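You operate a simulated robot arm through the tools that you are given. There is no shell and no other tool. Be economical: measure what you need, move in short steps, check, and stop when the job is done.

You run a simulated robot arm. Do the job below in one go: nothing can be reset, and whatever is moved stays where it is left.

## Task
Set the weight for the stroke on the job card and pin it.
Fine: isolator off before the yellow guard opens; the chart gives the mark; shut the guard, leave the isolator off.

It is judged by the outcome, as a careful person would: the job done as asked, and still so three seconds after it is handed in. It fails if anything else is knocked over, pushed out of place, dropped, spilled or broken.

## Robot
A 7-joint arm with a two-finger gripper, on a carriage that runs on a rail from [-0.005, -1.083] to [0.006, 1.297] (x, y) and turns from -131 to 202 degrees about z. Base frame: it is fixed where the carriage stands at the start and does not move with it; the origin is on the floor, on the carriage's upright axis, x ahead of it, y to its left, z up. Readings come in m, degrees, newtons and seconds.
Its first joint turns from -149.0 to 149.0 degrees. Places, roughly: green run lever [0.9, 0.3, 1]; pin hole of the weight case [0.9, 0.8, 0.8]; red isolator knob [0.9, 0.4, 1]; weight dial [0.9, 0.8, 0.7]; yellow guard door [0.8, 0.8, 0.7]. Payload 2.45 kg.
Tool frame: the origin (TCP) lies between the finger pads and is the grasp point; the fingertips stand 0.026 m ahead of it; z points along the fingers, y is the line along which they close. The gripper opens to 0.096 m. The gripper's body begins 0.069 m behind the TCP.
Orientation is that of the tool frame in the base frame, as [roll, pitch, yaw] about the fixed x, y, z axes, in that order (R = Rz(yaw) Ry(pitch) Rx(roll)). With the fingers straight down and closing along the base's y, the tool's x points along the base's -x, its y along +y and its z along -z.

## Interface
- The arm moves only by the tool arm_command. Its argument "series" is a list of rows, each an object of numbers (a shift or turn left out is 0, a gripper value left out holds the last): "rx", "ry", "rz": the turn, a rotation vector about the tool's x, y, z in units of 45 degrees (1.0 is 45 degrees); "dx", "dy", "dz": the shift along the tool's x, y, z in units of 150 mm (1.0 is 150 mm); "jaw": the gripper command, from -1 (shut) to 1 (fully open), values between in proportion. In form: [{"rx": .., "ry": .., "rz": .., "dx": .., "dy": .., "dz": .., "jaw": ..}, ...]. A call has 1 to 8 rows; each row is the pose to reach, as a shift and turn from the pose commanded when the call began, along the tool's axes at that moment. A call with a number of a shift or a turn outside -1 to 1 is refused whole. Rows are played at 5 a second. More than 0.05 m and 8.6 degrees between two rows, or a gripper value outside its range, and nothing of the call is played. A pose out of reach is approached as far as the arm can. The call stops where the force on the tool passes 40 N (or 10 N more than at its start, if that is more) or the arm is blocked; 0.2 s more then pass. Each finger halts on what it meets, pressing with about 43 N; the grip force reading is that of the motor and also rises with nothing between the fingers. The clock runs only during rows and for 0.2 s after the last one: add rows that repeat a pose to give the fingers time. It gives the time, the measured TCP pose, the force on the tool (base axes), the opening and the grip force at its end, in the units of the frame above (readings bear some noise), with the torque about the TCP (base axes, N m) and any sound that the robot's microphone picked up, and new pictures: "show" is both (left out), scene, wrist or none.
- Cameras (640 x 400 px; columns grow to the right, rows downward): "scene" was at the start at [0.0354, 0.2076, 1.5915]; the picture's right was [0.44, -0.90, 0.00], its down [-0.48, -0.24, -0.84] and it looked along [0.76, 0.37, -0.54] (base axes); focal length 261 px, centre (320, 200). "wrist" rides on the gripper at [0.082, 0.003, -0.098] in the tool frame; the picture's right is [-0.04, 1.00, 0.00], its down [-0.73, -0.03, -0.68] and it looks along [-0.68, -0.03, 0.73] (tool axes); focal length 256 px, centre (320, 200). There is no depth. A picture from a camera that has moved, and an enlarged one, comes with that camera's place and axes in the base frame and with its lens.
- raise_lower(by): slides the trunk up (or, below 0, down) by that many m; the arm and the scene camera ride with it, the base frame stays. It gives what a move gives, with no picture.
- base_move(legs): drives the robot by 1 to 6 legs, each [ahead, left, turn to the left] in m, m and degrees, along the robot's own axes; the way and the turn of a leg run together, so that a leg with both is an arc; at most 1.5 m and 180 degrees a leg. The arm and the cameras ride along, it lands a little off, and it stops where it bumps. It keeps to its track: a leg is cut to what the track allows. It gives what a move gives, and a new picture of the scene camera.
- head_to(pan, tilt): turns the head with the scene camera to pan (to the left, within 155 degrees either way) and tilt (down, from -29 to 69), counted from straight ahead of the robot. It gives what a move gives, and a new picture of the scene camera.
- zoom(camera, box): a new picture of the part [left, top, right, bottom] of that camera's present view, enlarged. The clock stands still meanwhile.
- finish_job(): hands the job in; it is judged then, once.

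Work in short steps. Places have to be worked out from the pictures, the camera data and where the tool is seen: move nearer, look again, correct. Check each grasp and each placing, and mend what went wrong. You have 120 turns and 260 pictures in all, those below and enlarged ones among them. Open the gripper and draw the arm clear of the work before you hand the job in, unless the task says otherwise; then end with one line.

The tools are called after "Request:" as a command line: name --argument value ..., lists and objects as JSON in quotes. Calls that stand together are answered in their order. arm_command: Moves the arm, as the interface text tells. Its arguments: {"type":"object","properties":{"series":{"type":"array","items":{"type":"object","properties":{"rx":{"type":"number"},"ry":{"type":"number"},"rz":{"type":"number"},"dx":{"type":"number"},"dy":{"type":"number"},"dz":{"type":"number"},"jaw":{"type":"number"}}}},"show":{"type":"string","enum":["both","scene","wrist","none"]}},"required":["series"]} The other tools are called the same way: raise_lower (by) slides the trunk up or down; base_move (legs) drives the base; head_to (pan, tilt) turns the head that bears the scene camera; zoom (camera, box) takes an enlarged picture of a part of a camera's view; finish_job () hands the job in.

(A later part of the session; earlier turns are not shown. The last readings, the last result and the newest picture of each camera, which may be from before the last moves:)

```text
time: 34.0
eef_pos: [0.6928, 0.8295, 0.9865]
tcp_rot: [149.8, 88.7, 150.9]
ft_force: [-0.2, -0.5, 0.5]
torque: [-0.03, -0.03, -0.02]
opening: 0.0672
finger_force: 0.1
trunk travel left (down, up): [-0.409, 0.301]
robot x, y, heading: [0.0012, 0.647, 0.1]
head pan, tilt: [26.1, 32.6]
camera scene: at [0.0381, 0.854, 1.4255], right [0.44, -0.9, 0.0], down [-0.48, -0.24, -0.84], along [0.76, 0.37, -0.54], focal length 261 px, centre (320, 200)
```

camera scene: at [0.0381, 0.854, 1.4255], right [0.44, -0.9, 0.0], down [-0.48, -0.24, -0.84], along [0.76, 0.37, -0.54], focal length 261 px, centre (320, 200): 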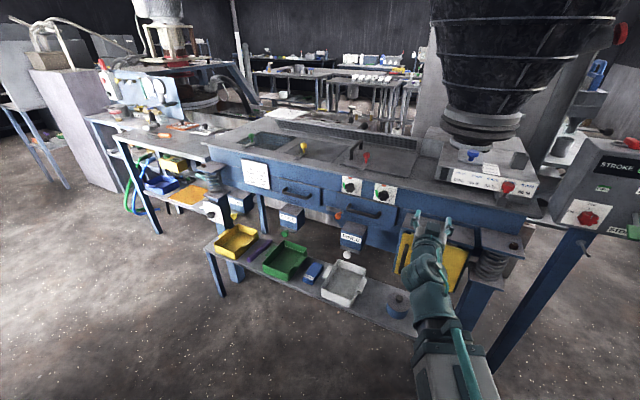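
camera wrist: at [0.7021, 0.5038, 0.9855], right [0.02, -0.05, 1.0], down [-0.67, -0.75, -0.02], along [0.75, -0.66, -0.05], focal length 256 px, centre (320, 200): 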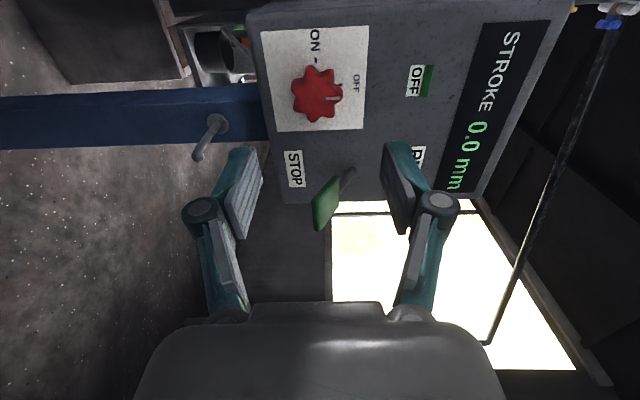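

Now lower the trunk so the gripper is at handle height, and turn the head to the guard.

Request:
raise_lower --by -0.25

Request:
head_to --pan 0 --tilt 30

```text
time: 36.5
eef_pos: [0.6929, 0.8312, 0.7379]
tcp_rot: [149.9, 88.8, 151.0]
ft_force: [-0.8, 0.0, 0.4]
torque: [0.02, 0.01, 0.02]
opening: 0.0673
finger_force: 0.0
trunk travel left (down, up): [-0.159, 0.551]
robot x, y, heading: [0.0046, 0.647, 0.2]
head pan, tilt: [26.1, 32.6]
```

```text
time: 37.4
eef_pos: [0.6924, 0.8306, 0.7376]
tcp_rot: [149.8, 88.6, 150.9]
ft_force: [0.1, 0.7, 0.1]
torque: [0.02, 0.0, 0.02]
opening: 0.0669
finger_force: 0.0
trunk travel left (down, up): [-0.159, 0.551]
robot x, y, heading: [0.0048, 0.6504, 0.1]
head pan, tilt: [0.0, 30.0]
camera scene: at [0.0483, 0.8149, 1.1796], right [0.0, -1.0, 0.0], down [-0.5, 0.0, -0.87], along [0.87, 0.0, -0.5], focal length 261 px, centre (320, 200)
```

scene: 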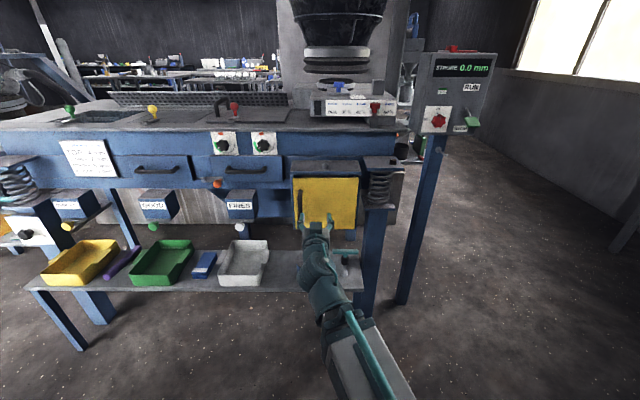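

Request:
zoom --camera "scene" --box '[260, 140, 420, 240]'

Request:
arm_command --series '[{"dy": 0.15}, {"dy": 0.3}]' --show "wrist"

```text
4.00 times, centred on (340, 190) of scene
camera zoom: at [0.0483, 0.8149, 1.1796], right [0.0, -1.0, 0.0], down [-0.5, 0.0, -0.87], along [0.87, 0.0, -0.5], focal length 1044 px, centre (240, 240)
```

zoom: 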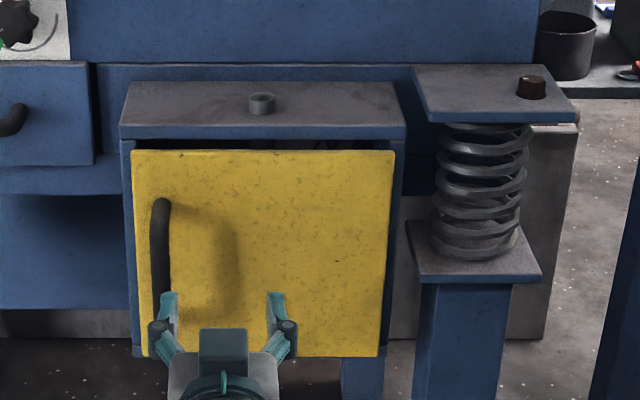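

```text
time: 38.0
eef_pos: [0.6921, 0.8754, 0.7395]
tcp_rot: [150.3, 88.8, 151.3]
ft_force: [-0.2, 0.1, 0.0]
torque: [0.01, 0.01, 0.0]
opening: 0.0671
finger_force: 0.1
trunk travel left (down, up): [-0.159, 0.551]
robot x, y, heading: [0.0038, 0.6456, -0.2]
head pan, tilt: [0.0, 30.0]
camera wrist: at [0.5924, 0.8775, 0.6579], right [-0.02, 1.0, 0.05], down [-0.66, -0.05, 0.75], along [0.75, -0.02, 0.66], focal length 256 px, centre (320, 200)
```

wrist: 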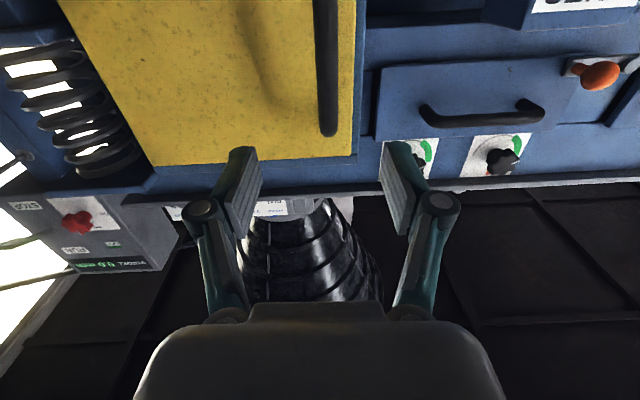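

Handle bar y≈0.880, lines up with the gripper; approach to x≈0.78 and look.

Request:
arm_command --series '[{"dz": 0.2, "dy": 0.03}, {"dz": 0.4, "dy": 0.03}, {"dz": 0.58, "dy": 0.03}, {"dz": 0.58, "dy": 0.03}]' --show "both"

Request:
zoom --camera "scene" --box '[260, 140, 420, 240]'

```text
time: 39.0
eef_pos: [0.779, 0.8816, 0.7371]
tcp_rot: [149.3, 88.7, 150.6]
ft_force: [0.1, -0.3, 0.8]
torque: [-0.02, -0.02, 0.02]
opening: 0.0672
finger_force: 0.1
trunk travel left (down, up): [-0.159, 0.551]
robot x, y, heading: [-0.0012, 0.6447, 0.0]
head pan, tilt: [0.0, 30.0]
camera scene: at [0.0483, 0.8148, 1.1796], right [0.0, -1.0, 0.0], down [-0.5, 0.0, -0.87], along [0.87, 0.0, -0.5], focal length 261 px, centre (320, 200)
camera wrist: at [0.679, 0.8833, 0.6561], right [-0.02, 1.0, 0.05], down [-0.66, -0.05, 0.75], along [0.75, -0.02, 0.66], focal length 256 px, centre (320, 200)
```

scene: 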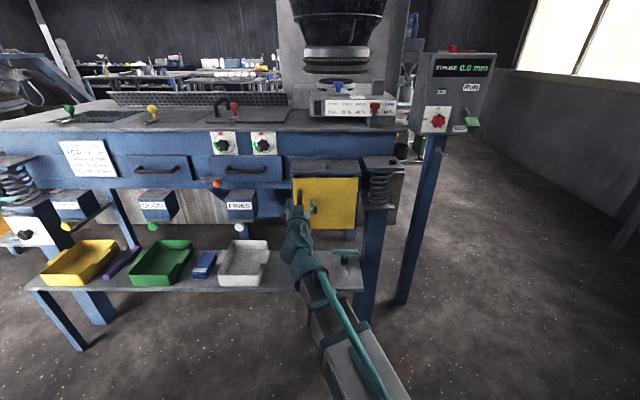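
wrist: 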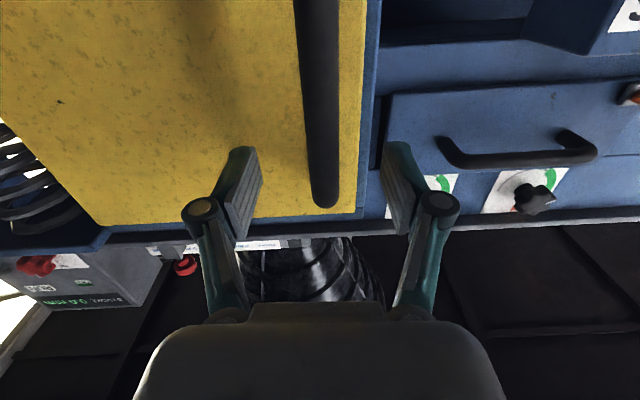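

```text
4.00 times, centred on (340, 190) of scene
camera zoom: at [0.0483, 0.8148, 1.1796], right [0.0, -1.0, 0.0], down [-0.5, 0.0, -0.87], along [0.87, 0.0, -0.5], focal length 1044 px, centre (240, 240)
```

zoom: 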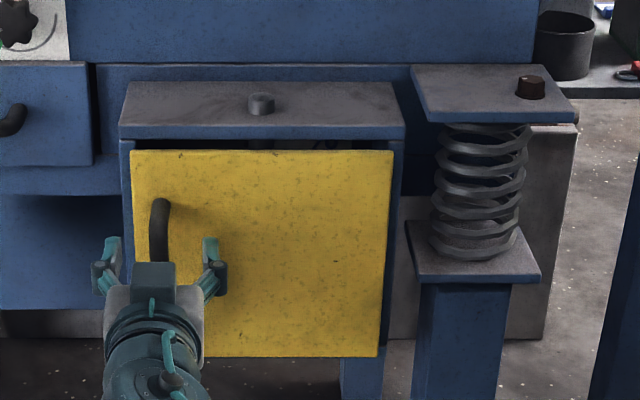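

The bar lies between the fingers. Advance 1 cm more and close.

Request:
arm_command --series '[{"dz": 0.08}, {"dz": 0.08, "jaw": -0.2}, {"dz": 0.08, "jaw": -1}, {"dz": 0.08, "jaw": -1}, {"dz": 0.08, "jaw": -1}]' --show "wrist"

```text
time: 40.2
eef_pos: [0.7902, 0.8834, 0.7366]
tcp_rot: [152.2, 88.7, 153.6]
ft_force: [-1.6, 13.0, -0.8]
torque: [-0.66, -0.08, 0.05]
opening: 0.0147
finger_force: 40.8
trunk travel left (down, up): [-0.159, 0.551]
robot x, y, heading: [0.0035, 0.6477, 0.2]
head pan, tilt: [0.0, 30.0]
camera wrist: at [0.6907, 0.8852, 0.6555], right [-0.02, 1.0, 0.05], down [-0.66, -0.05, 0.75], along [0.75, -0.02, 0.66], focal length 256 px, centre (320, 200)
```

wrist: 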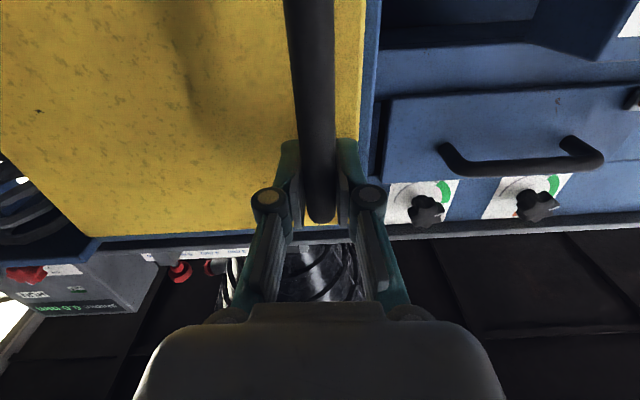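

Bar is gripped (14.7 mm). I swing the door open along the arc about a hinge at ≈(0.835, 0.69), first to 45°, turning the tool along.

Request:
arm_command --series '[{"dz": -0.163, "dy": -0.045, "rx": -0.167}, {"dz": -0.319, "dy": -0.113, "rx": -0.333}, {"dz": -0.465, "dy": -0.199, "rx": -0.5}, {"dz": -0.597, "dy": -0.303, "rx": -0.667}, {"dz": -0.716, "dy": -0.425, "rx": -0.833}, {"dz": -0.818, "dy": -0.559, "rx": -1}]' --show "both"

```text
time: 40.8
eef_pos: [0.749, 0.869, 0.7364]
tcp_rot: [-137.0, 89.0, -123.5]
ft_force: [-4.7, 5.0, -2.9]
torque: [0.89, -0.24, -0.15]
opening: 0.0146
finger_force: 41.2
trunk travel left (down, up): [-0.159, 0.551]
robot x, y, heading: [0.0013, 0.6466, 0.2]
head pan, tilt: [0.0, 30.0]
stopped in row 2: the force on the tool passed its limit at 51 N (the readings are from after the stop); the commanded pose is now the measured one
camera scene: at [0.0478, 0.8156, 1.1794], right [0.0, -1.0, 0.0], down [-0.5, 0.0, -0.87], along [0.87, 0.0, -0.5], focal length 261 px, centre (320, 200)
camera wrist: at [0.6516, 0.848, 0.6553], right [-0.23, 0.97, 0.03], down [-0.65, -0.18, 0.74], along [0.73, 0.15, 0.67], focal length 256 px, centre (320, 200)
```

scene: 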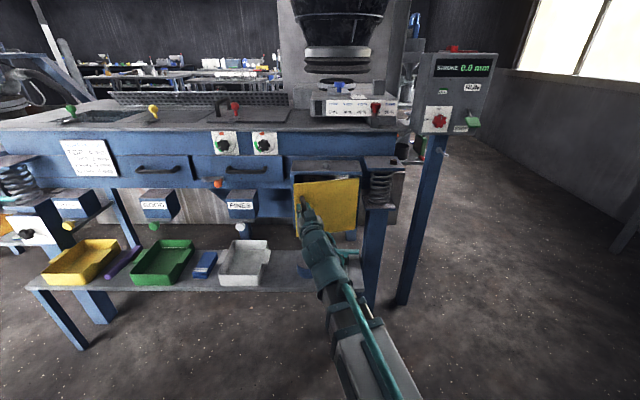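
wrist: 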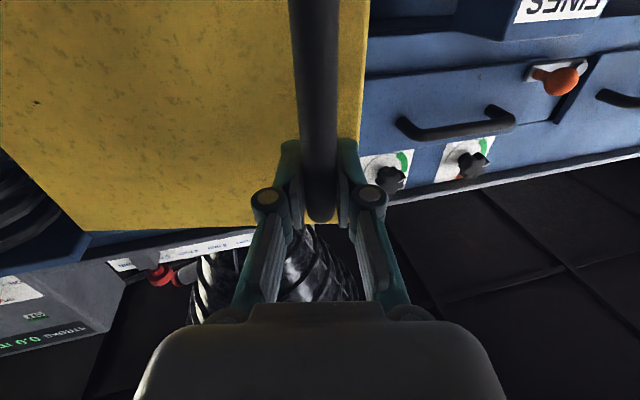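

Door is opening (~13°) and matches the arc; the stop was a transient. Continue in finer, slower steps.

Request:
arm_command --series '[{"dz": -0.109, "dy": -0.028, "rx": -0.111}, {"dz": -0.216, "dy": -0.065, "rx": -0.222}, {"dz": -0.319, "dy": -0.113, "rx": -0.333}, {"dz": -0.417, "dy": -0.168, "rx": -0.444}, {"dz": -0.511, "dy": -0.231, "rx": -0.556}, {"dz": -0.597, "dy": -0.303, "rx": -0.667}]' --show "wrist"

```text
time: 41.3
eef_pos: [0.7311, 0.8594, 0.7374]
tcp_rot: [-104.0, 85.7, -85.7]
ft_force: [-4.6, 5.8, 4.3]
torque: [1.11, 0.42, -0.03]
opening: 0.016
finger_force: 42.0
trunk travel left (down, up): [-0.159, 0.551]
robot x, y, heading: [0.0018, 0.6475, 0.6]
head pan, tilt: [0.0, 30.0]
stopped in row 2: the force on the tool passed its limit at 48 N (the readings are from after the stop); the commanded pose is now the measured one
camera wrist: at [0.6369, 0.8254, 0.6565], right [-0.31, 0.95, -0.03], down [-0.64, -0.19, 0.75], along [0.7, 0.26, 0.67], focal length 256 px, centre (320, 200)
```

wrist: 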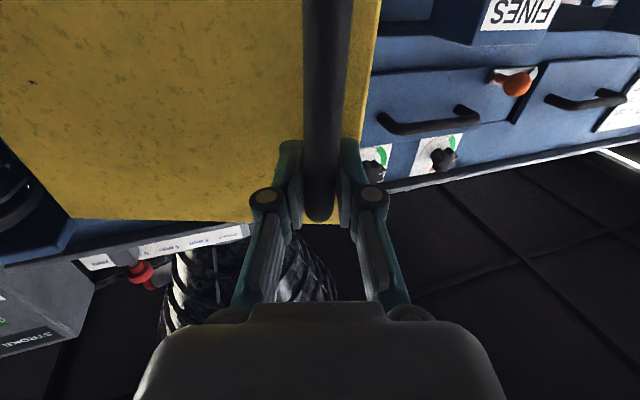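

Binding again at ~19°. I release the bar, and will instead push the door open from behind its free edge.

Request:
arm_command --series '[{"jaw": 0}, {"jaw": 0}, {"jaw": 0, "dz": -0.2}, {"jaw": 0, "dz": -0.4}, {"jaw": -1, "dz": -0.6}]' --show "scene"

Request:
zoom --camera "scene" --box '[260, 140, 420, 240]'

```text
time: 42.5
eef_pos: [0.697, 0.8423, 0.7503]
tcp_rot: [-104.4, 85.5, -86.1]
ft_force: [0.8, 1.0, -0.4]
torque: [0.01, -0.01, 0.01]
opening: 0.0
finger_force: 10.5
out of reach, approached as far as the arm can: row 4, 5
trunk travel left (down, up): [-0.159, 0.551]
robot x, y, heading: [-0.0002, 0.6503, 0.5]
head pan, tilt: [0.0, 30.0]
camera scene: at [0.0475, 0.8157, 1.1796], right [0.01, -1.0, 0.0], down [-0.5, 0.0, -0.87], along [0.87, 0.0, -0.5], focal length 261 px, centre (320, 200)
```

scene: 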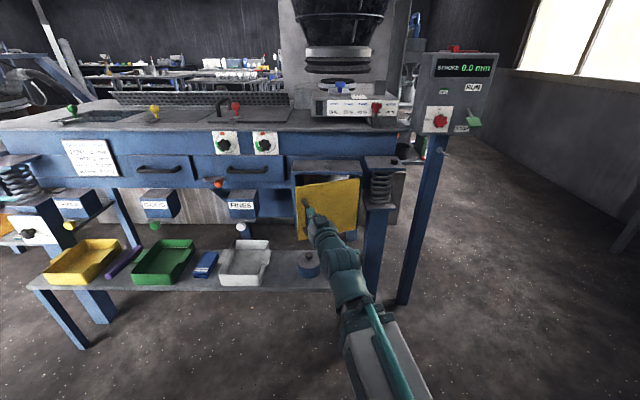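

```text
4.00 times, centred on (340, 190) of scene
camera zoom: at [0.0475, 0.8157, 1.1796], right [0.01, -1.0, 0.0], down [-0.5, 0.0, -0.87], along [0.87, 0.0, -0.5], focal length 1044 px, centre (240, 240)
```

zoom: 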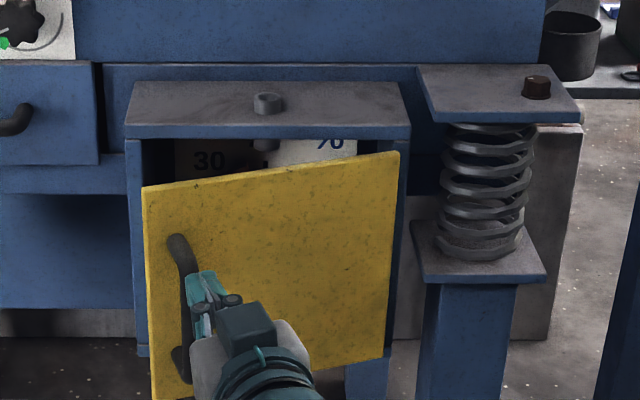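

The binding came from the arm being at its inner reach limit. The base moves to lower y for more distance and the trunk goes lower, with the arm raised by the same amount.

Request:
base_move --legs '[[0, -0.27, 0]]'

Request:
raise_lower --by -0.15

Request:
arm_command --series '[{"dx": -0.25, "dy": 0.2}, {"dx": -0.5, "dy": 0.4}, {"dx": -0.75, "dy": 0.6}, {"dx": -0.95, "dy": 0.8, "jaw": 0.1}, {"dx": -0.95, "dy": 1, "jaw": 0.1}]' --show "both"

```text
time: 44.4
eef_pos: [0.6953, 0.5741, 0.7513]
tcp_rot: [-104.7, 85.4, -86.3]
ft_force: [-0.3, -0.3, -0.1]
torque: [-0.01, -0.01, 0.01]
opening: 0.0002
finger_force: 29.0
trunk travel left (down, up): [-0.159, 0.551]
robot x, y, heading: [0.0019, 0.3725, 0.3]
head pan, tilt: [0.0, 30.0]
camera scene: at [0.0461, 0.5442, 1.1796], right [0.01, -1.0, 0.0], down [-0.5, 0.0, -0.87], along [0.87, 0.01, -0.5], focal length 261 px, centre (320, 200)
```

scene: 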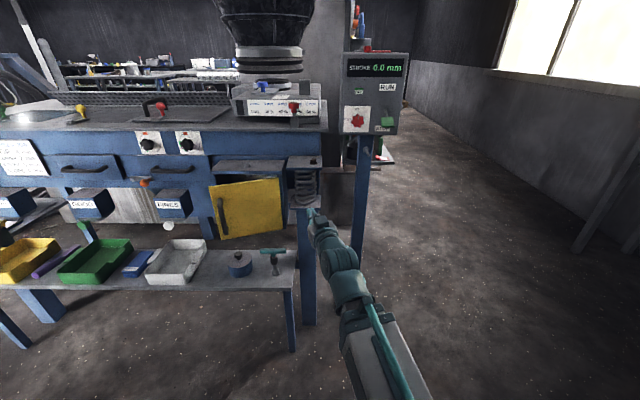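

```text
time: 46.2
eef_pos: [0.6948, 0.5736, 0.6013]
tcp_rot: [-104.6, 85.4, -86.4]
ft_force: [-0.1, -0.2, -0.6]
torque: [-0.02, 0.03, 0.01]
opening: 0.0002
finger_force: 28.8
trunk travel left (down, up): [-0.009, 0.701]
robot x, y, heading: [0.0024, 0.3772, 0.4]
head pan, tilt: [0.0, 30.0]
```

```text
time: 47.4
eef_pos: [0.6468, 0.7276, 0.7335]
tcp_rot: [-104.7, 85.5, -86.4]
ft_force: [-0.3, -0.4, -0.7]
torque: [0.05, -0.05, 0.0]
opening: 0.0527
finger_force: 0.1
trunk travel left (down, up): [-0.009, 0.701]
robot x, y, heading: [0.0037, 0.3748, 0.5]
head pan, tilt: [0.0, 30.0]
camera scene: at [0.0461, 0.5441, 1.0296], right [0.01, -1.0, 0.0], down [-0.5, 0.0, -0.87], along [0.87, 0.01, -0.5], focal length 261 px, centre (320, 200)
camera wrist: at [0.5527, 0.6932, 0.6517], right [-0.31, 0.95, -0.04], down [-0.64, -0.18, 0.75], along [0.7, 0.26, 0.66], focal length 256 px, centre (320, 200)
```

scene: 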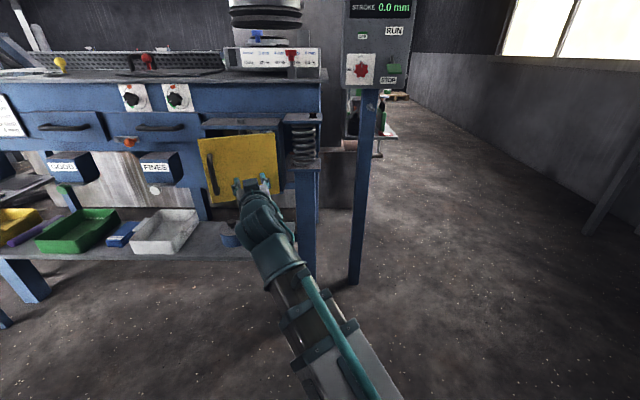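
wrist: 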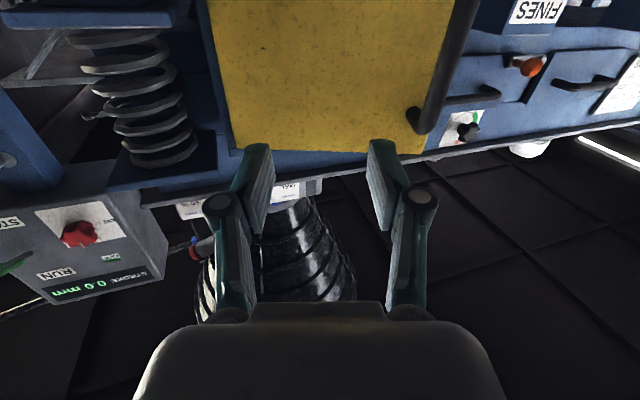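

Better clearance. I align with the bar at ≈(0.734, 0.857), correcting the roll, then approach.

Request:
arm_command --series '[{"dy": 0.2, "dx": 0.05, "rz": 0.05}, {"dy": 0.4, "dx": 0.09, "rz": 0.1}, {"dy": 0.63, "dx": 0.09, "rz": 0.1}, {"dy": 0.63, "dx": 0.09, "rz": 0.1, "dz": 0.2}, {"dy": 0.63, "dx": 0.09, "rz": 0.1, "dz": 0.4}]' --show "wrist"

Request:
zoom --camera "scene" --box '[180, 100, 340, 220]'

```text
time: 48.6
eef_pos: [0.6737, 0.8332, 0.709]
tcp_rot: [173.7, 88.8, -168.0]
ft_force: [0.3, -0.7, -0.2]
torque: [0.03, 0.03, 0.0]
opening: 0.0526
finger_force: 0.1
trunk travel left (down, up): [-0.009, 0.701]
robot x, y, heading: [0.0003, 0.3743, 0.4]
head pan, tilt: [0.0, 30.0]
camera wrist: at [0.5784, 0.805, 0.6289], right [-0.31, 0.95, 0.04], down [-0.62, -0.24, 0.75], along [0.72, 0.21, 0.66], focal length 256 px, centre (320, 200)
```

wrist: 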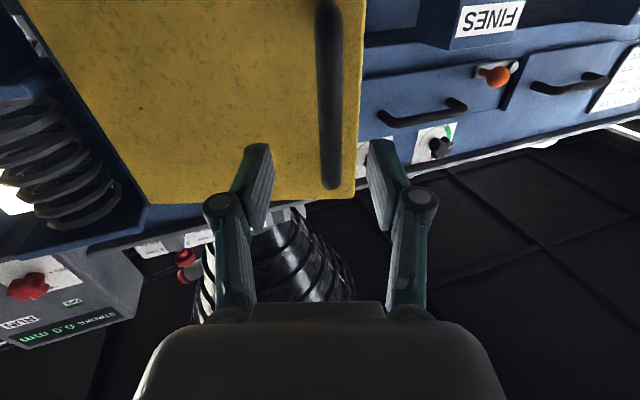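

```text
3.33 times, centred on (260, 160) of scene
camera zoom: at [0.0459, 0.5442, 1.0296], right [0.01, -1.0, 0.0], down [-0.5, 0.0, -0.87], along [0.87, 0.01, -0.5], focal length 870 px, centre (520, 333)
```

zoom: 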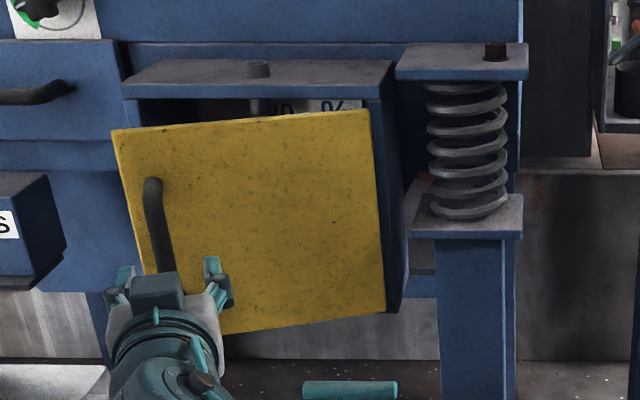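

Advance onto the bar and close.

Request:
arm_command --series '[{"dz": 0.2, "dy": 0.02}, {"dz": 0.4, "dy": 0.02}, {"dz": 0.4, "dy": 0.02, "jaw": -0.4}, {"dz": 0.4, "dy": 0.02, "jaw": -1}, {"dz": 0.4, "dy": 0.02, "jaw": -1}]' --show "wrist"

```text
time: 49.8
eef_pos: [0.7289, 0.8585, 0.7078]
tcp_rot: [175.3, 88.9, -166.1]
ft_force: [-9.7, 16.6, -1.7]
torque: [-0.02, -0.01, 0.15]
opening: 0.0147
finger_force: 40.4
trunk travel left (down, up): [-0.009, 0.701]
robot x, y, heading: [0.0013, 0.3752, 0.6]
head pan, tilt: [0.0, 30.0]
camera wrist: at [0.6333, 0.8299, 0.6268], right [-0.32, 0.95, 0.04], down [-0.62, -0.24, 0.75], along [0.72, 0.21, 0.66], focal length 256 px, centre (320, 200)
```

wrist: 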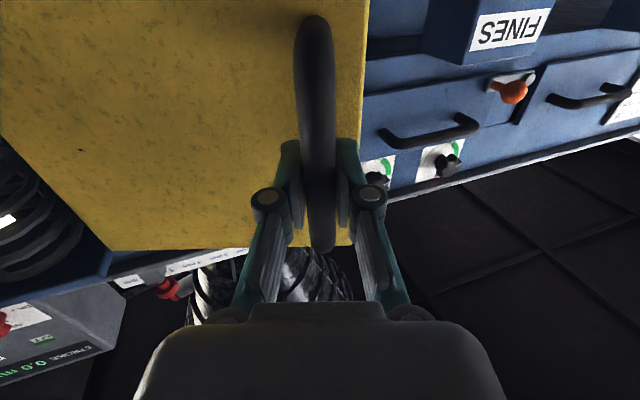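

Gripped; swing along the arc in 5° steps.

Request:
arm_command --series '[{"dz": 0, "dy": -0.02}, {"dz": -0.109, "dy": -0.045, "rx": -0.111}, {"dz": -0.216, "dy": -0.08, "rx": -0.222}, {"dz": -0.319, "dy": -0.123, "rx": -0.333}, {"dz": -0.417, "dy": -0.175, "rx": -0.444}, {"dz": -0.511, "dy": -0.235, "rx": -0.556}, {"dz": -0.597, "dy": -0.303, "rx": -0.667}]' --show "both"

```text
time: 50.3
eef_pos: [0.7205, 0.8538, 0.7072]
tcp_rot: [170.9, 88.9, -167.3]
ft_force: [-5.1, 3.5, -2.9]
torque: [0.01, -0.59, -0.16]
opening: 0.0146
finger_force: 41.1
trunk travel left (down, up): [-0.009, 0.701]
robot x, y, heading: [0.0047, 0.3782, 0.4]
head pan, tilt: [0.0, 30.0]
stopped in row 2: the force on the tool passed its limit at 42 N (the readings are from after the stop); the commanded pose is now the measured one
camera scene: at [0.0455, 0.5449, 1.0295], right [0.01, -1.0, 0.0], down [-0.5, -0.01, -0.87], along [0.87, 0.01, -0.5], focal length 261 px, centre (320, 200)
camera wrist: at [0.6267, 0.8195, 0.6268], right [-0.37, 0.93, 0.04], down [-0.61, -0.27, 0.75], along [0.7, 0.25, 0.66], focal length 256 px, centre (320, 200)
```

scene: 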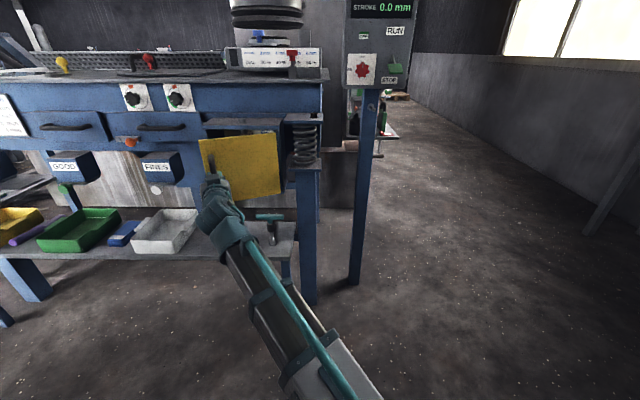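
wrist: 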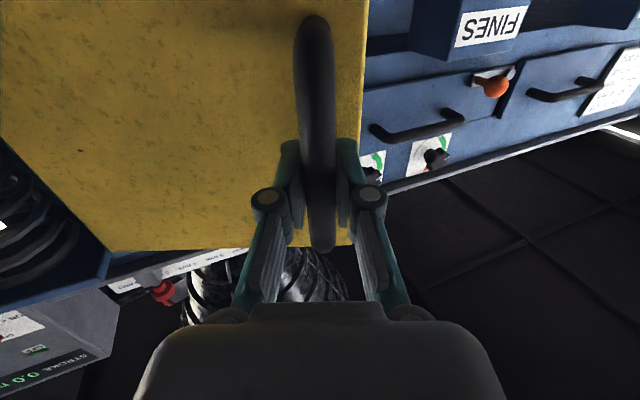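

The hinge resists fast motion; I go slower, 2.5° per row.

Request:
arm_command --series '[{"dz": -0.055, "dy": -0.013, "rx": -0.056}, {"dz": -0.109, "dy": -0.028, "rx": -0.111}, {"dz": -0.163, "dy": -0.045, "rx": -0.167}, {"dz": -0.216, "dy": -0.065, "rx": -0.222}, {"dz": -0.268, "dy": -0.088, "rx": -0.278}, {"dz": -0.319, "dy": -0.113, "rx": -0.333}, {"dz": -0.368, "dy": -0.139, "rx": -0.389}, {"dz": -0.417, "dy": -0.168, "rx": -0.444}]' --show "none"

```text
time: 52.1
eef_pos: [0.672, 0.8053, 0.7079]
tcp_rot: [154.5, 88.8, -163.8]
ft_force: [-5.7, 4.2, -8.2]
torque: [-0.98, 0.4, -0.01]
opening: 0.0145
finger_force: 40.8
trunk travel left (down, up): [-0.009, 0.701]
robot x, y, heading: [0.005, 0.3752, 0.6]
head pan, tilt: [0.0, 30.0]
```

Works. Repeat another 20°.

Request:
arm_command --series '[{"dz": -0.055, "dy": -0.013, "rx": -0.056}, {"dz": -0.109, "dy": -0.028, "rx": -0.111}, {"dz": -0.163, "dy": -0.045, "rx": -0.167}, {"dz": -0.216, "dy": -0.065, "rx": -0.222}, {"dz": -0.268, "dy": -0.088, "rx": -0.278}, {"dz": -0.319, "dy": -0.113, "rx": -0.333}, {"dz": -0.368, "dy": -0.139, "rx": -0.389}, {"dz": -0.417, "dy": -0.168, "rx": -0.444}]' --show "both"

```text
time: 53.9
eef_pos: [0.6439, 0.7461, 0.7085]
tcp_rot: [139.1, 88.8, -159.4]
ft_force: [-6.8, 2.9, -23.5]
torque: [-1.09, -0.35, -0.1]
opening: 0.0143
finger_force: 40.7
trunk travel left (down, up): [-0.009, 0.701]
robot x, y, heading: [0.0021, 0.3752, 0.3]
head pan, tilt: [0.0, 30.0]
camera scene: at [0.0466, 0.5456, 1.0292], right [0.01, -1.0, 0.0], down [-0.5, -0.01, -0.87], along [0.87, 0.01, -0.5], focal length 261 px, centre (320, 200)
camera wrist: at [0.5916, 0.6605, 0.627], right [-0.88, 0.48, 0.05], down [-0.28, -0.61, 0.74], along [0.39, 0.64, 0.67], focal length 256 px, centre (320, 200)
```

scene: 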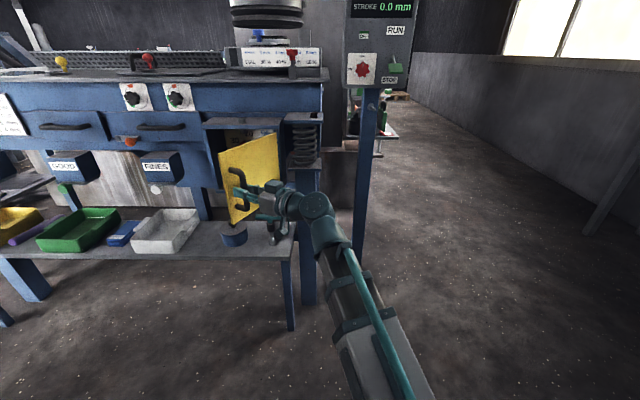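
wrist: 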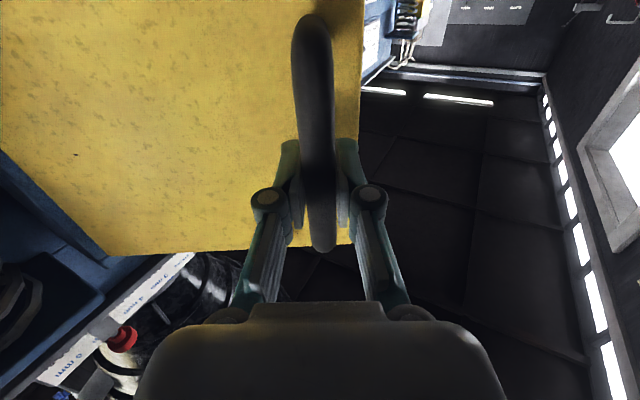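

About 61° open. Continue.

Request:
arm_command --series '[{"dx": 0.015, "dz": -0.055, "dy": -0.013, "rx": -0.056}, {"dx": 0.015, "dz": -0.109, "dy": -0.028, "rx": -0.111}, {"dx": 0.015, "dz": -0.163, "dy": -0.045, "rx": -0.167}, {"dx": 0.015, "dz": -0.216, "dy": -0.065, "rx": -0.222}, {"dx": 0.015, "dz": -0.268, "dy": -0.088, "rx": -0.278}, {"dx": 0.015, "dz": -0.319, "dy": -0.113, "rx": -0.333}, {"dx": 0.015, "dz": -0.368, "dy": -0.139, "rx": -0.389}, {"dx": 0.015, "dz": -0.417, "dy": -0.168, "rx": -0.444}]' --show "none"

Request:
arm_command --series '[{"dz": -0.055, "dy": -0.013, "rx": -0.056}, {"dz": -0.109, "dy": -0.028, "rx": -0.111}, {"dz": -0.163, "dy": -0.045, "rx": -0.167}, {"dz": -0.216, "dy": -0.065, "rx": -0.222}, {"dz": -0.268, "dy": -0.088, "rx": -0.278}, {"dz": -0.319, "dy": -0.113, "rx": -0.333}, {"dz": -0.368, "dy": -0.139, "rx": -0.389}, {"dz": -0.417, "dy": -0.168, "rx": -0.444}]' --show "scene"

```text
time: 55.7
eef_pos: [0.6344, 0.6792, 0.7072]
tcp_rot: [109.1, 88.9, -169.4]
ft_force: [-4.4, 1.2, -4.7]
torque: [-0.84, -0.86, -0.03]
opening: 0.0146
finger_force: 41.1
trunk travel left (down, up): [-0.009, 0.701]
robot x, y, heading: [0.0, 0.3736, 0.3]
head pan, tilt: [0.0, 30.0]
```

```text
time: 57.5
eef_pos: [0.6498, 0.6117, 0.7084]
tcp_rot: [87.3, 89.1, -171.1]
ft_force: [-13.5, -4.9, -4.6]
torque: [-0.65, -1.16, -0.04]
opening: 0.0145
finger_force: 41.2
trunk travel left (down, up): [-0.009, 0.701]
robot x, y, heading: [-0.0014, 0.3766, 0.3]
head pan, tilt: [0.0, 30.0]
camera scene: at [0.0452, 0.5445, 1.0296], right [0.01, -1.0, 0.0], down [-0.5, 0.0, -0.87], along [0.87, 0.01, -0.5], focal length 261 px, centre (320, 200)
```

scene: 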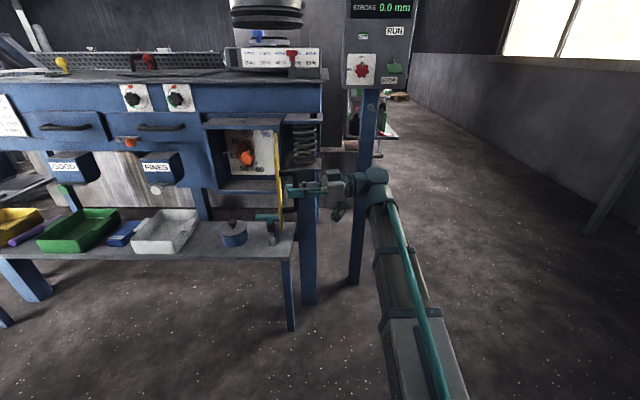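

The guard is open ~100°. I release the bar and back off, and look at the dial.

Request:
arm_command --series '[{"jaw": 0}, {"jaw": 0.1}, {"jaw": 0.1, "dz": -0.2}, {"jaw": 0.1, "dz": -0.4}, {"jaw": 0.1, "dz": -0.6}, {"jaw": 0.1, "dz": -0.8}]' --show "none"

Request:
zoom --camera "scene" --box '[200, 110, 300, 200]'

Request:
zoom --camera "scene" --box '[220, 30, 330, 90]'

```text
time: 58.9
eef_pos: [0.675, 0.4956, 0.7077]
tcp_rot: [88.3, 88.9, -170.0]
ft_force: [0.5, -0.7, 0.6]
torque: [-0.01, 0.0, 0.02]
opening: 0.0526
finger_force: 0.0
trunk travel left (down, up): [-0.009, 0.701]
robot x, y, heading: [0.0009, 0.3785, 0.1]
head pan, tilt: [0.0, 30.0]
```

```text
4.44 times, centred on (250, 155) of scene
camera zoom: at [0.0457, 0.5447, 1.0296], right [0.01, -1.0, 0.0], down [-0.5, 0.0, -0.87], along [0.87, 0.01, -0.5], focal length 1159 px, centre (631, 400)
```

zoom: 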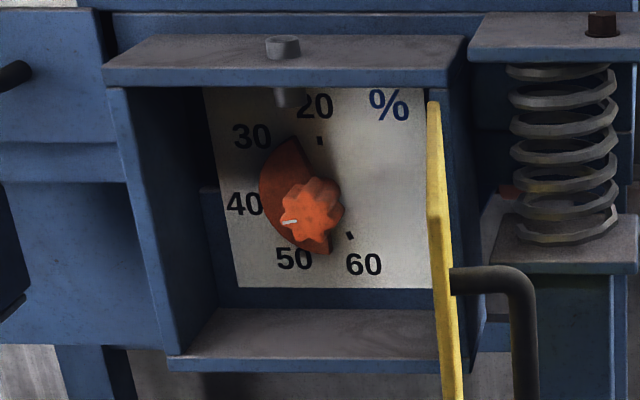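

```text
5.82 times, centred on (275, 60) of scene
camera zoom: at [0.0457, 0.5447, 1.0296], right [0.01, -1.0, 0.0], down [-0.5, 0.0, -0.87], along [0.87, 0.01, -0.5], focal length 1518 px, centre (582, 1014)
```

zoom: 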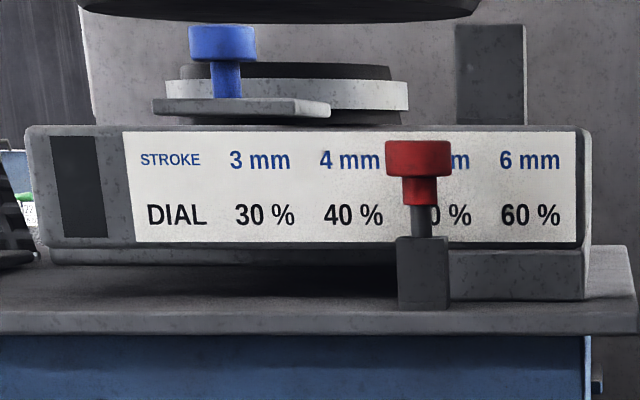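

Dial shows pointer near 40; marks 20–60 counter-clockwise. I raise the arm above the open door and drive to the left of the case for a frontal view and approach.

Request:
raise_lower --by 0.35

Request:
base_move --legs '[[0, 0.42, 0]]'

```text
time: 62.4
eef_pos: [0.6747, 0.4964, 1.0577]
tcp_rot: [88.6, 88.9, -169.9]
ft_force: [1.0, -0.6, -0.2]
torque: [-0.01, 0.03, 0.03]
opening: 0.0529
finger_force: 0.1
trunk travel left (down, up): [-0.359, 0.351]
robot x, y, heading: [0.0056, 0.3782, 0.6]
head pan, tilt: [0.0, 30.0]
```

```text
time: 65.0
eef_pos: [0.6763, 0.9189, 1.0573]
tcp_rot: [88.5, 88.9, -169.9]
ft_force: [-0.3, 0.3, -0.7]
torque: [-0.03, 0.0, 0.03]
opening: 0.0526
finger_force: 0.0
trunk travel left (down, up): [-0.359, 0.351]
robot x, y, heading: [0.0042, 0.7954, 0.5]
head pan, tilt: [0.0, 30.0]
camera scene: at [0.0471, 0.9666, 1.3796], right [0.01, -1.0, 0.0], down [-0.5, -0.01, -0.87], along [0.87, 0.01, -0.5], focal length 261 px, centre (320, 200)
```

scene: 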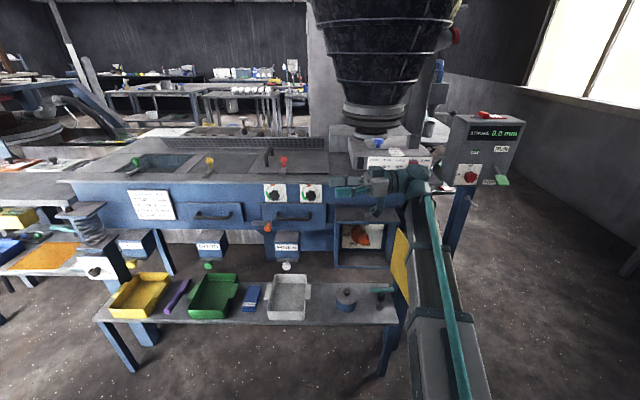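

Request:
zoom --camera "scene" --box '[325, 205, 415, 285]'

Request:
base_move --legs '[[0, 0.32, 0]]'

```text
5.00 times, centred on (370, 245) of scene
camera zoom: at [0.0471, 0.9666, 1.3796], right [0.01, -1.0, 0.0], down [-0.5, -0.01, -0.87], along [0.87, 0.01, -0.5], focal length 1304 px, centre (70, -25)
```

zoom: 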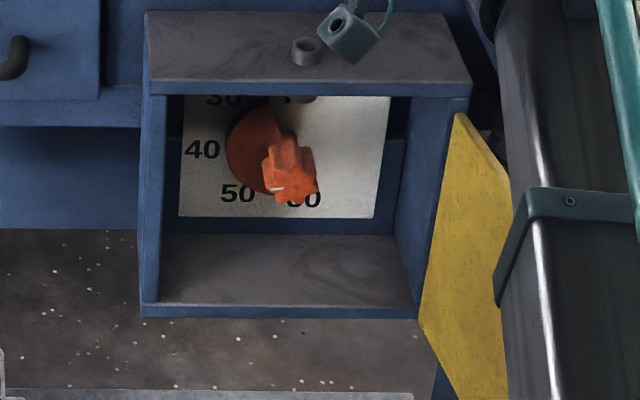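

```text
time: 67.1
eef_pos: [0.6772, 1.2358, 1.0578]
tcp_rot: [88.5, 88.8, -170.1]
ft_force: [0.4, -0.4, 0.4]
torque: [-0.02, 0.02, -0.03]
opening: 0.0526
finger_force: 0.0
trunk travel left (down, up): [-0.359, 0.351]
robot x, y, heading: [0.008, 1.1113, 0.3]
head pan, tilt: [0.0, 30.0]
camera scene: at [0.0487, 1.2835, 1.3796], right [0.01, -1.0, 0.0], down [-0.5, 0.0, -0.87], along [0.87, 0.01, -0.5], focal length 261 px, centre (320, 200)
```

scene: 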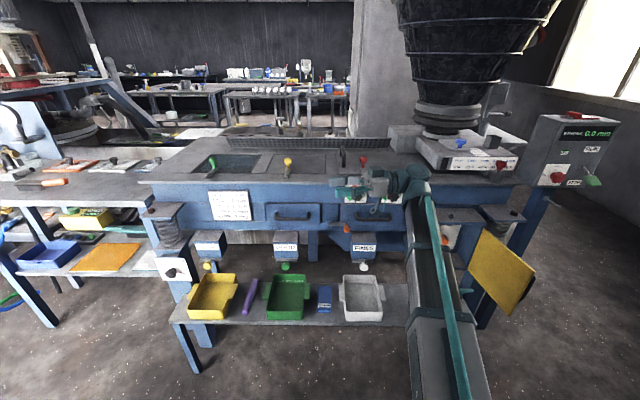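

Check the chart from this angle; then start turning the tool to +x again.

Request:
zoom --camera "scene" --box '[430, 135, 530, 185]'

Request:
arm_command --series '[{"rx": 0.17, "dz": -0.17}, {"rx": 0.34, "dz": -0.34}, {"rx": 0.51, "dz": -0.51}, {"rx": 0.68, "dz": -0.68}, {"rx": 0.85, "dz": -0.85}, {"rx": 1, "dz": -1}]' --show "none"

Request:
arm_command --series '[{"rx": 0.17, "dz": -0.1, "dy": -0.1}, {"rx": 0.34, "dz": -0.2, "dy": -0.2}, {"rx": 0.51, "dz": -0.3, "dy": -0.3}, {"rx": 0.68, "dz": -0.4, "dy": -0.4}, {"rx": 0.85, "dz": -0.5, "dy": -0.5}, {"rx": 1, "dz": -0.6, "dy": -0.6}]' --show "none"

```text
6.40 times, centred on (480, 160) of scene
camera zoom: at [0.0487, 1.2835, 1.3796], right [0.01, -1.0, 0.0], down [-0.5, 0.0, -0.87], along [0.87, 0.01, -0.5], focal length 1670 px, centre (-704, 456)
```

zoom: 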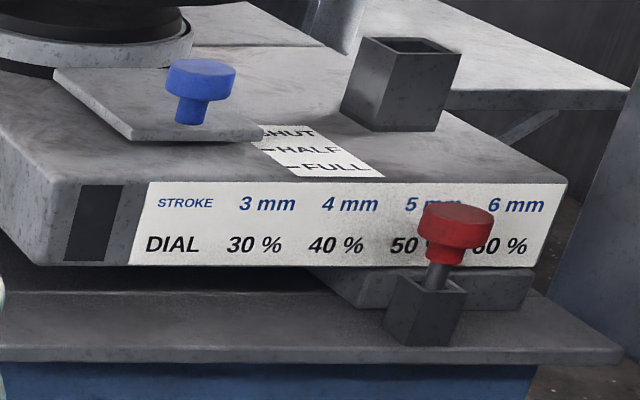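

```text
time: 68.5
eef_pos: [0.708, 1.0874, 1.0574]
tcp_rot: [134.4, 88.9, -169.2]
ft_force: [0.2, -0.1, -0.3]
torque: [0.0, -0.03, 0.01]
opening: 0.0528
finger_force: 0.2
trunk travel left (down, up): [-0.359, 0.351]
robot x, y, heading: [0.0037, 1.115, 0.5]
head pan, tilt: [0.0, 30.0]
```

```text
time: 69.9
eef_pos: [0.7334, 0.9626, 1.0581]
tcp_rot: [-179.5, 88.9, -168.1]
ft_force: [0.8, -0.5, 0.5]
torque: [-0.04, -0.01, 0.04]
opening: 0.0525
finger_force: 0.2
trunk travel left (down, up): [-0.359, 0.351]
robot x, y, heading: [0.0041, 1.1169, 0.7]
head pan, tilt: [0.0, 30.0]
```

Chart confirmed: 5 mm → 50 %. Dial knob ≈[0.888, 0.797, 0.713]. I bring the tool in front of it (x≈0.70, y≈0.80), then lower the trunk.

Request:
arm_command --series '[{"rx": 0.06, "dz": -0.1, "dy": -0.2}, {"rx": 0.12, "dz": -0.2, "dy": -0.4}, {"rx": 0.18, "dz": -0.3, "dy": -0.6}, {"rx": 0.25, "dz": -0.43, "dy": -0.8}, {"rx": 0.25, "dz": -0.43, "dy": -1, "jaw": 0.4}]' --show "none"

Request:
raise_lower --by -0.345

Request:
arm_command --series '[{"dx": 0}]' --show "both"

```text
time: 71.1
eef_pos: [0.6978, 0.8042, 1.0597]
tcp_rot: [-171.1, 88.9, -170.8]
ft_force: [1.0, 0.4, -0.1]
torque: [0.0, -0.02, -0.03]
opening: 0.0673
finger_force: 0.0
trunk travel left (down, up): [-0.359, 0.351]
robot x, y, heading: [0.0063, 1.1166, 0.6]
head pan, tilt: [0.0, 30.0]
```

```text
time: 74.5
eef_pos: [0.6992, 0.8049, 0.7136]
tcp_rot: [-170.3, 88.9, -169.9]
ft_force: [-0.6, 0.7, -0.3]
torque: [-0.02, 0.03, 0.04]
opening: 0.0671
finger_force: 0.1
trunk travel left (down, up): [-0.014, 0.696]
robot x, y, heading: [0.0054, 1.1158, 0.9]
head pan, tilt: [0.0, 30.0]
```

```text
time: 74.9
eef_pos: [0.6995, 0.8045, 0.7137]
tcp_rot: [-170.2, 88.8, -169.9]
ft_force: [-0.2, 0.0, -0.8]
torque: [0.02, 0.02, -0.02]
opening: 0.0674
finger_force: 0.1
trunk travel left (down, up): [-0.014, 0.696]
robot x, y, heading: [0.0041, 1.1136, 0.5]
head pan, tilt: [0.0, 30.0]
camera scene: at [0.0487, 1.2836, 1.0346], right [0.01, -1.0, 0.0], down [-0.5, 0.0, -0.87], along [0.87, 0.01, -0.5], focal length 261 px, centre (320, 200)
camera wrist: at [0.5989, 0.8062, 0.6331], right [0.0, 1.0, 0.04], down [-0.66, -0.03, 0.75], along [0.75, -0.02, 0.66], focal length 256 px, centre (320, 200)
```

scene: 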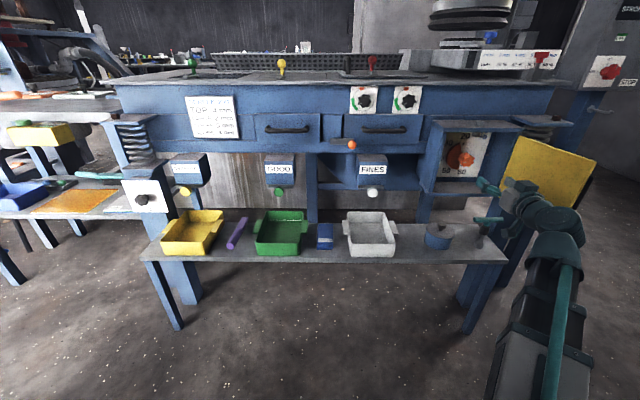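
wrist: 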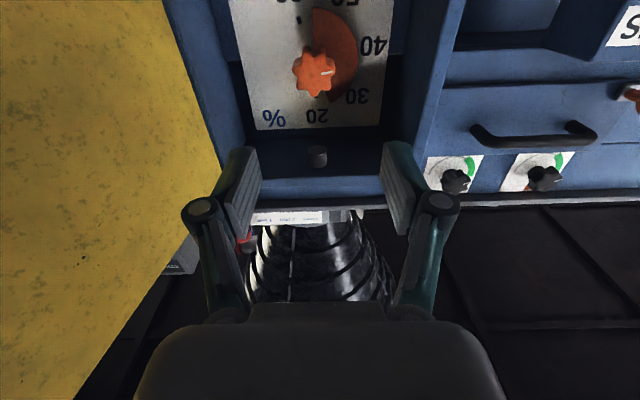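

Zoom in on the dial.

Request:
zoom --camera "wrist" --box '[230, 0, 400, 135]'

Request:
zoom --camera "scene" --box '[430, 120, 510, 190]'

```text
2.96 times, centred on (315, 68) of wrist
camera zoom: at [0.5989, 0.8062, 0.6331], right [0.0, 1.0, 0.04], down [-0.66, -0.03, 0.75], along [0.75, -0.02, 0.66], focal length 758 px, centre (335, 593)
```

zoom: 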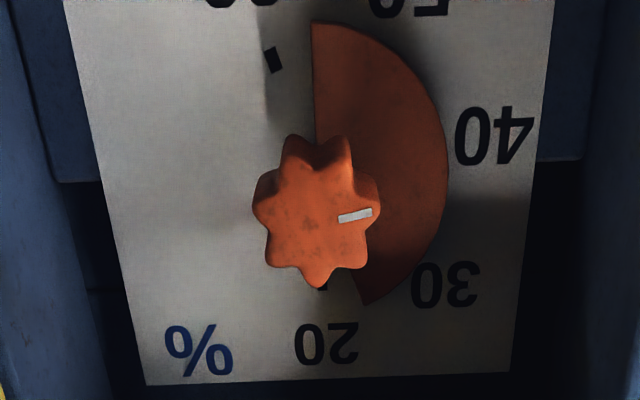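

```text
5.71 times, centred on (470, 155) of scene
camera zoom: at [0.0487, 1.2836, 1.0346], right [0.01, -1.0, 0.0], down [-0.5, 0.0, -0.87], along [0.87, 0.01, -0.5], focal length 1491 px, centre (-537, 457)
```

zoom: 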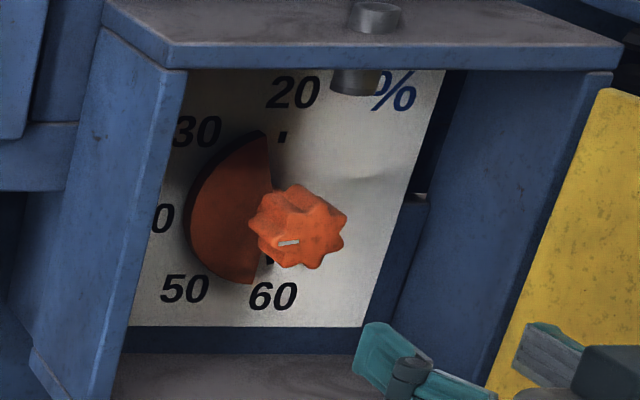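

Mark angles work out to 50° per 10 %, with the pointer now at 40 (≈12° below left); it needs −50° (counter-clockwise from the front). Dial axis ≈(y 0.798, z 0.709). I pre-roll +27° and approach.

Request:
arm_command --series '[{"dz": 0.2, "dy": -0.04, "dx": 0.03, "rz": 0.15}, {"dz": 0.4, "dy": -0.04, "dx": 0.03, "rz": 0.3}, {"dz": 0.6, "dy": -0.04, "dx": 0.03, "rz": 0.45}, {"dz": 0.8, "dy": -0.04, "dx": 0.03, "rz": 0.6}, {"dz": 0.95, "dy": -0.04, "dx": 0.03, "rz": 0.6}]' --show "wrist"

```text
time: 76.1
eef_pos: [0.8411, 0.8002, 0.7059]
tcp_rot: [92.5, 63.1, 92.4]
ft_force: [-0.8, 0.4, -0.3]
torque: [-0.02, 0.0, 0.01]
opening: 0.0671
finger_force: 0.0
trunk travel left (down, up): [-0.014, 0.696]
robot x, y, heading: [0.0029, 1.1179, 0.4]
head pan, tilt: [0.0, 30.0]
camera wrist: at [0.7413, 0.8383, 0.6358], right [0.01, 0.87, 0.49], down [-0.66, -0.36, 0.65], along [0.75, -0.33, 0.58], focal length 256 px, centre (320, 200)
```

wrist: 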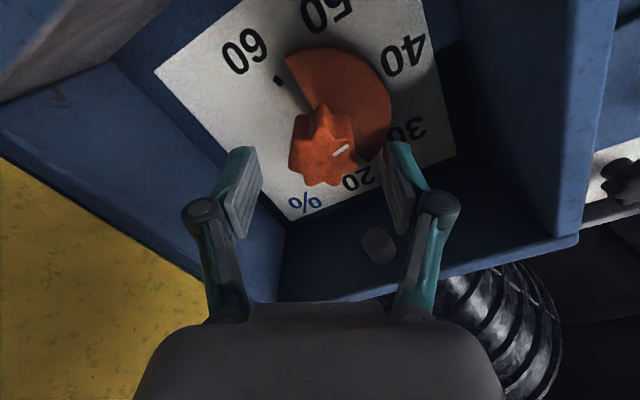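

Knob remains aligned (≈[0.888, 0.798, 0.711]). Advance and close on it.

Request:
arm_command --series '[{"dz": 0.15, "dx": -0.03}, {"dz": 0.28, "dx": -0.03}, {"dz": 0.28, "dx": -0.03, "jaw": 0}, {"dz": 0.28, "dx": -0.03, "jaw": -0.5}, {"dz": 0.28, "dx": -0.03, "jaw": -0.5}]' --show "wrist"

```text
time: 77.3
eef_pos: [0.8839, 0.7983, 0.7095]
tcp_rot: [92.5, 63.3, 92.3]
ft_force: [0.3, 2.7, 3.5]
torque: [0.02, -0.12, 0.06]
opening: 0.0433
finger_force: 44.6
trunk travel left (down, up): [-0.014, 0.696]
robot x, y, heading: [0.0028, 1.1166, 0.4]
head pan, tilt: [0.0, 30.0]
camera wrist: at [0.7831, 0.8373, 0.6393], right [0.0, 0.87, 0.49], down [-0.66, -0.36, 0.65], along [0.75, -0.33, 0.58], focal length 256 px, centre (320, 200)
```

wrist: 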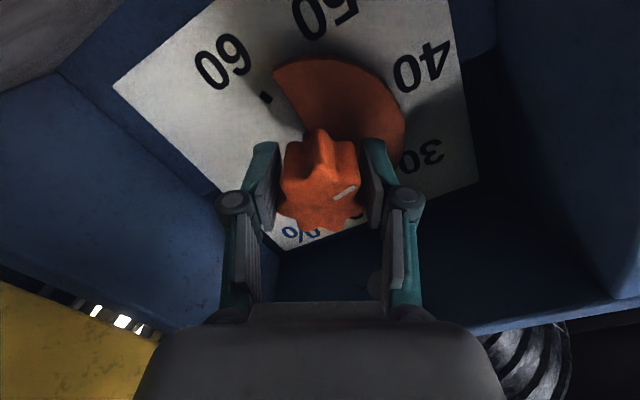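

Grip good, no side load. Turn −45° (slowly), then check.

Request:
arm_command --series '[{"rz": -0.14}, {"rz": -0.28}, {"rz": -0.42}, {"rz": -0.56}, {"rz": -0.7}, {"rz": -0.84}, {"rz": -0.98}]' --show "wrist"

```text
time: 78.9
eef_pos: [0.8831, 0.7976, 0.7102]
tcp_rot: [-93.7, 72.5, -93.1]
ft_force: [-5.6, 12.2, -2.0]
torque: [0.01, 0.39, -0.3]
opening: 0.043
finger_force: 45.1
trunk travel left (down, up): [-0.014, 0.696]
robot x, y, heading: [0.0032, 1.1142, 0.5]
head pan, tilt: [0.0, 30.0]
camera wrist: at [0.7834, 0.7757, 0.632], right [-0.01, 0.97, -0.26], down [-0.67, 0.19, 0.72], along [0.75, 0.18, 0.64], focal length 256 px, centre (320, 200)
```

wrist: 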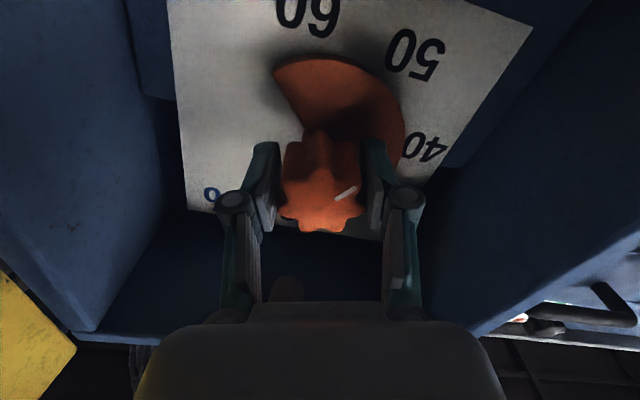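

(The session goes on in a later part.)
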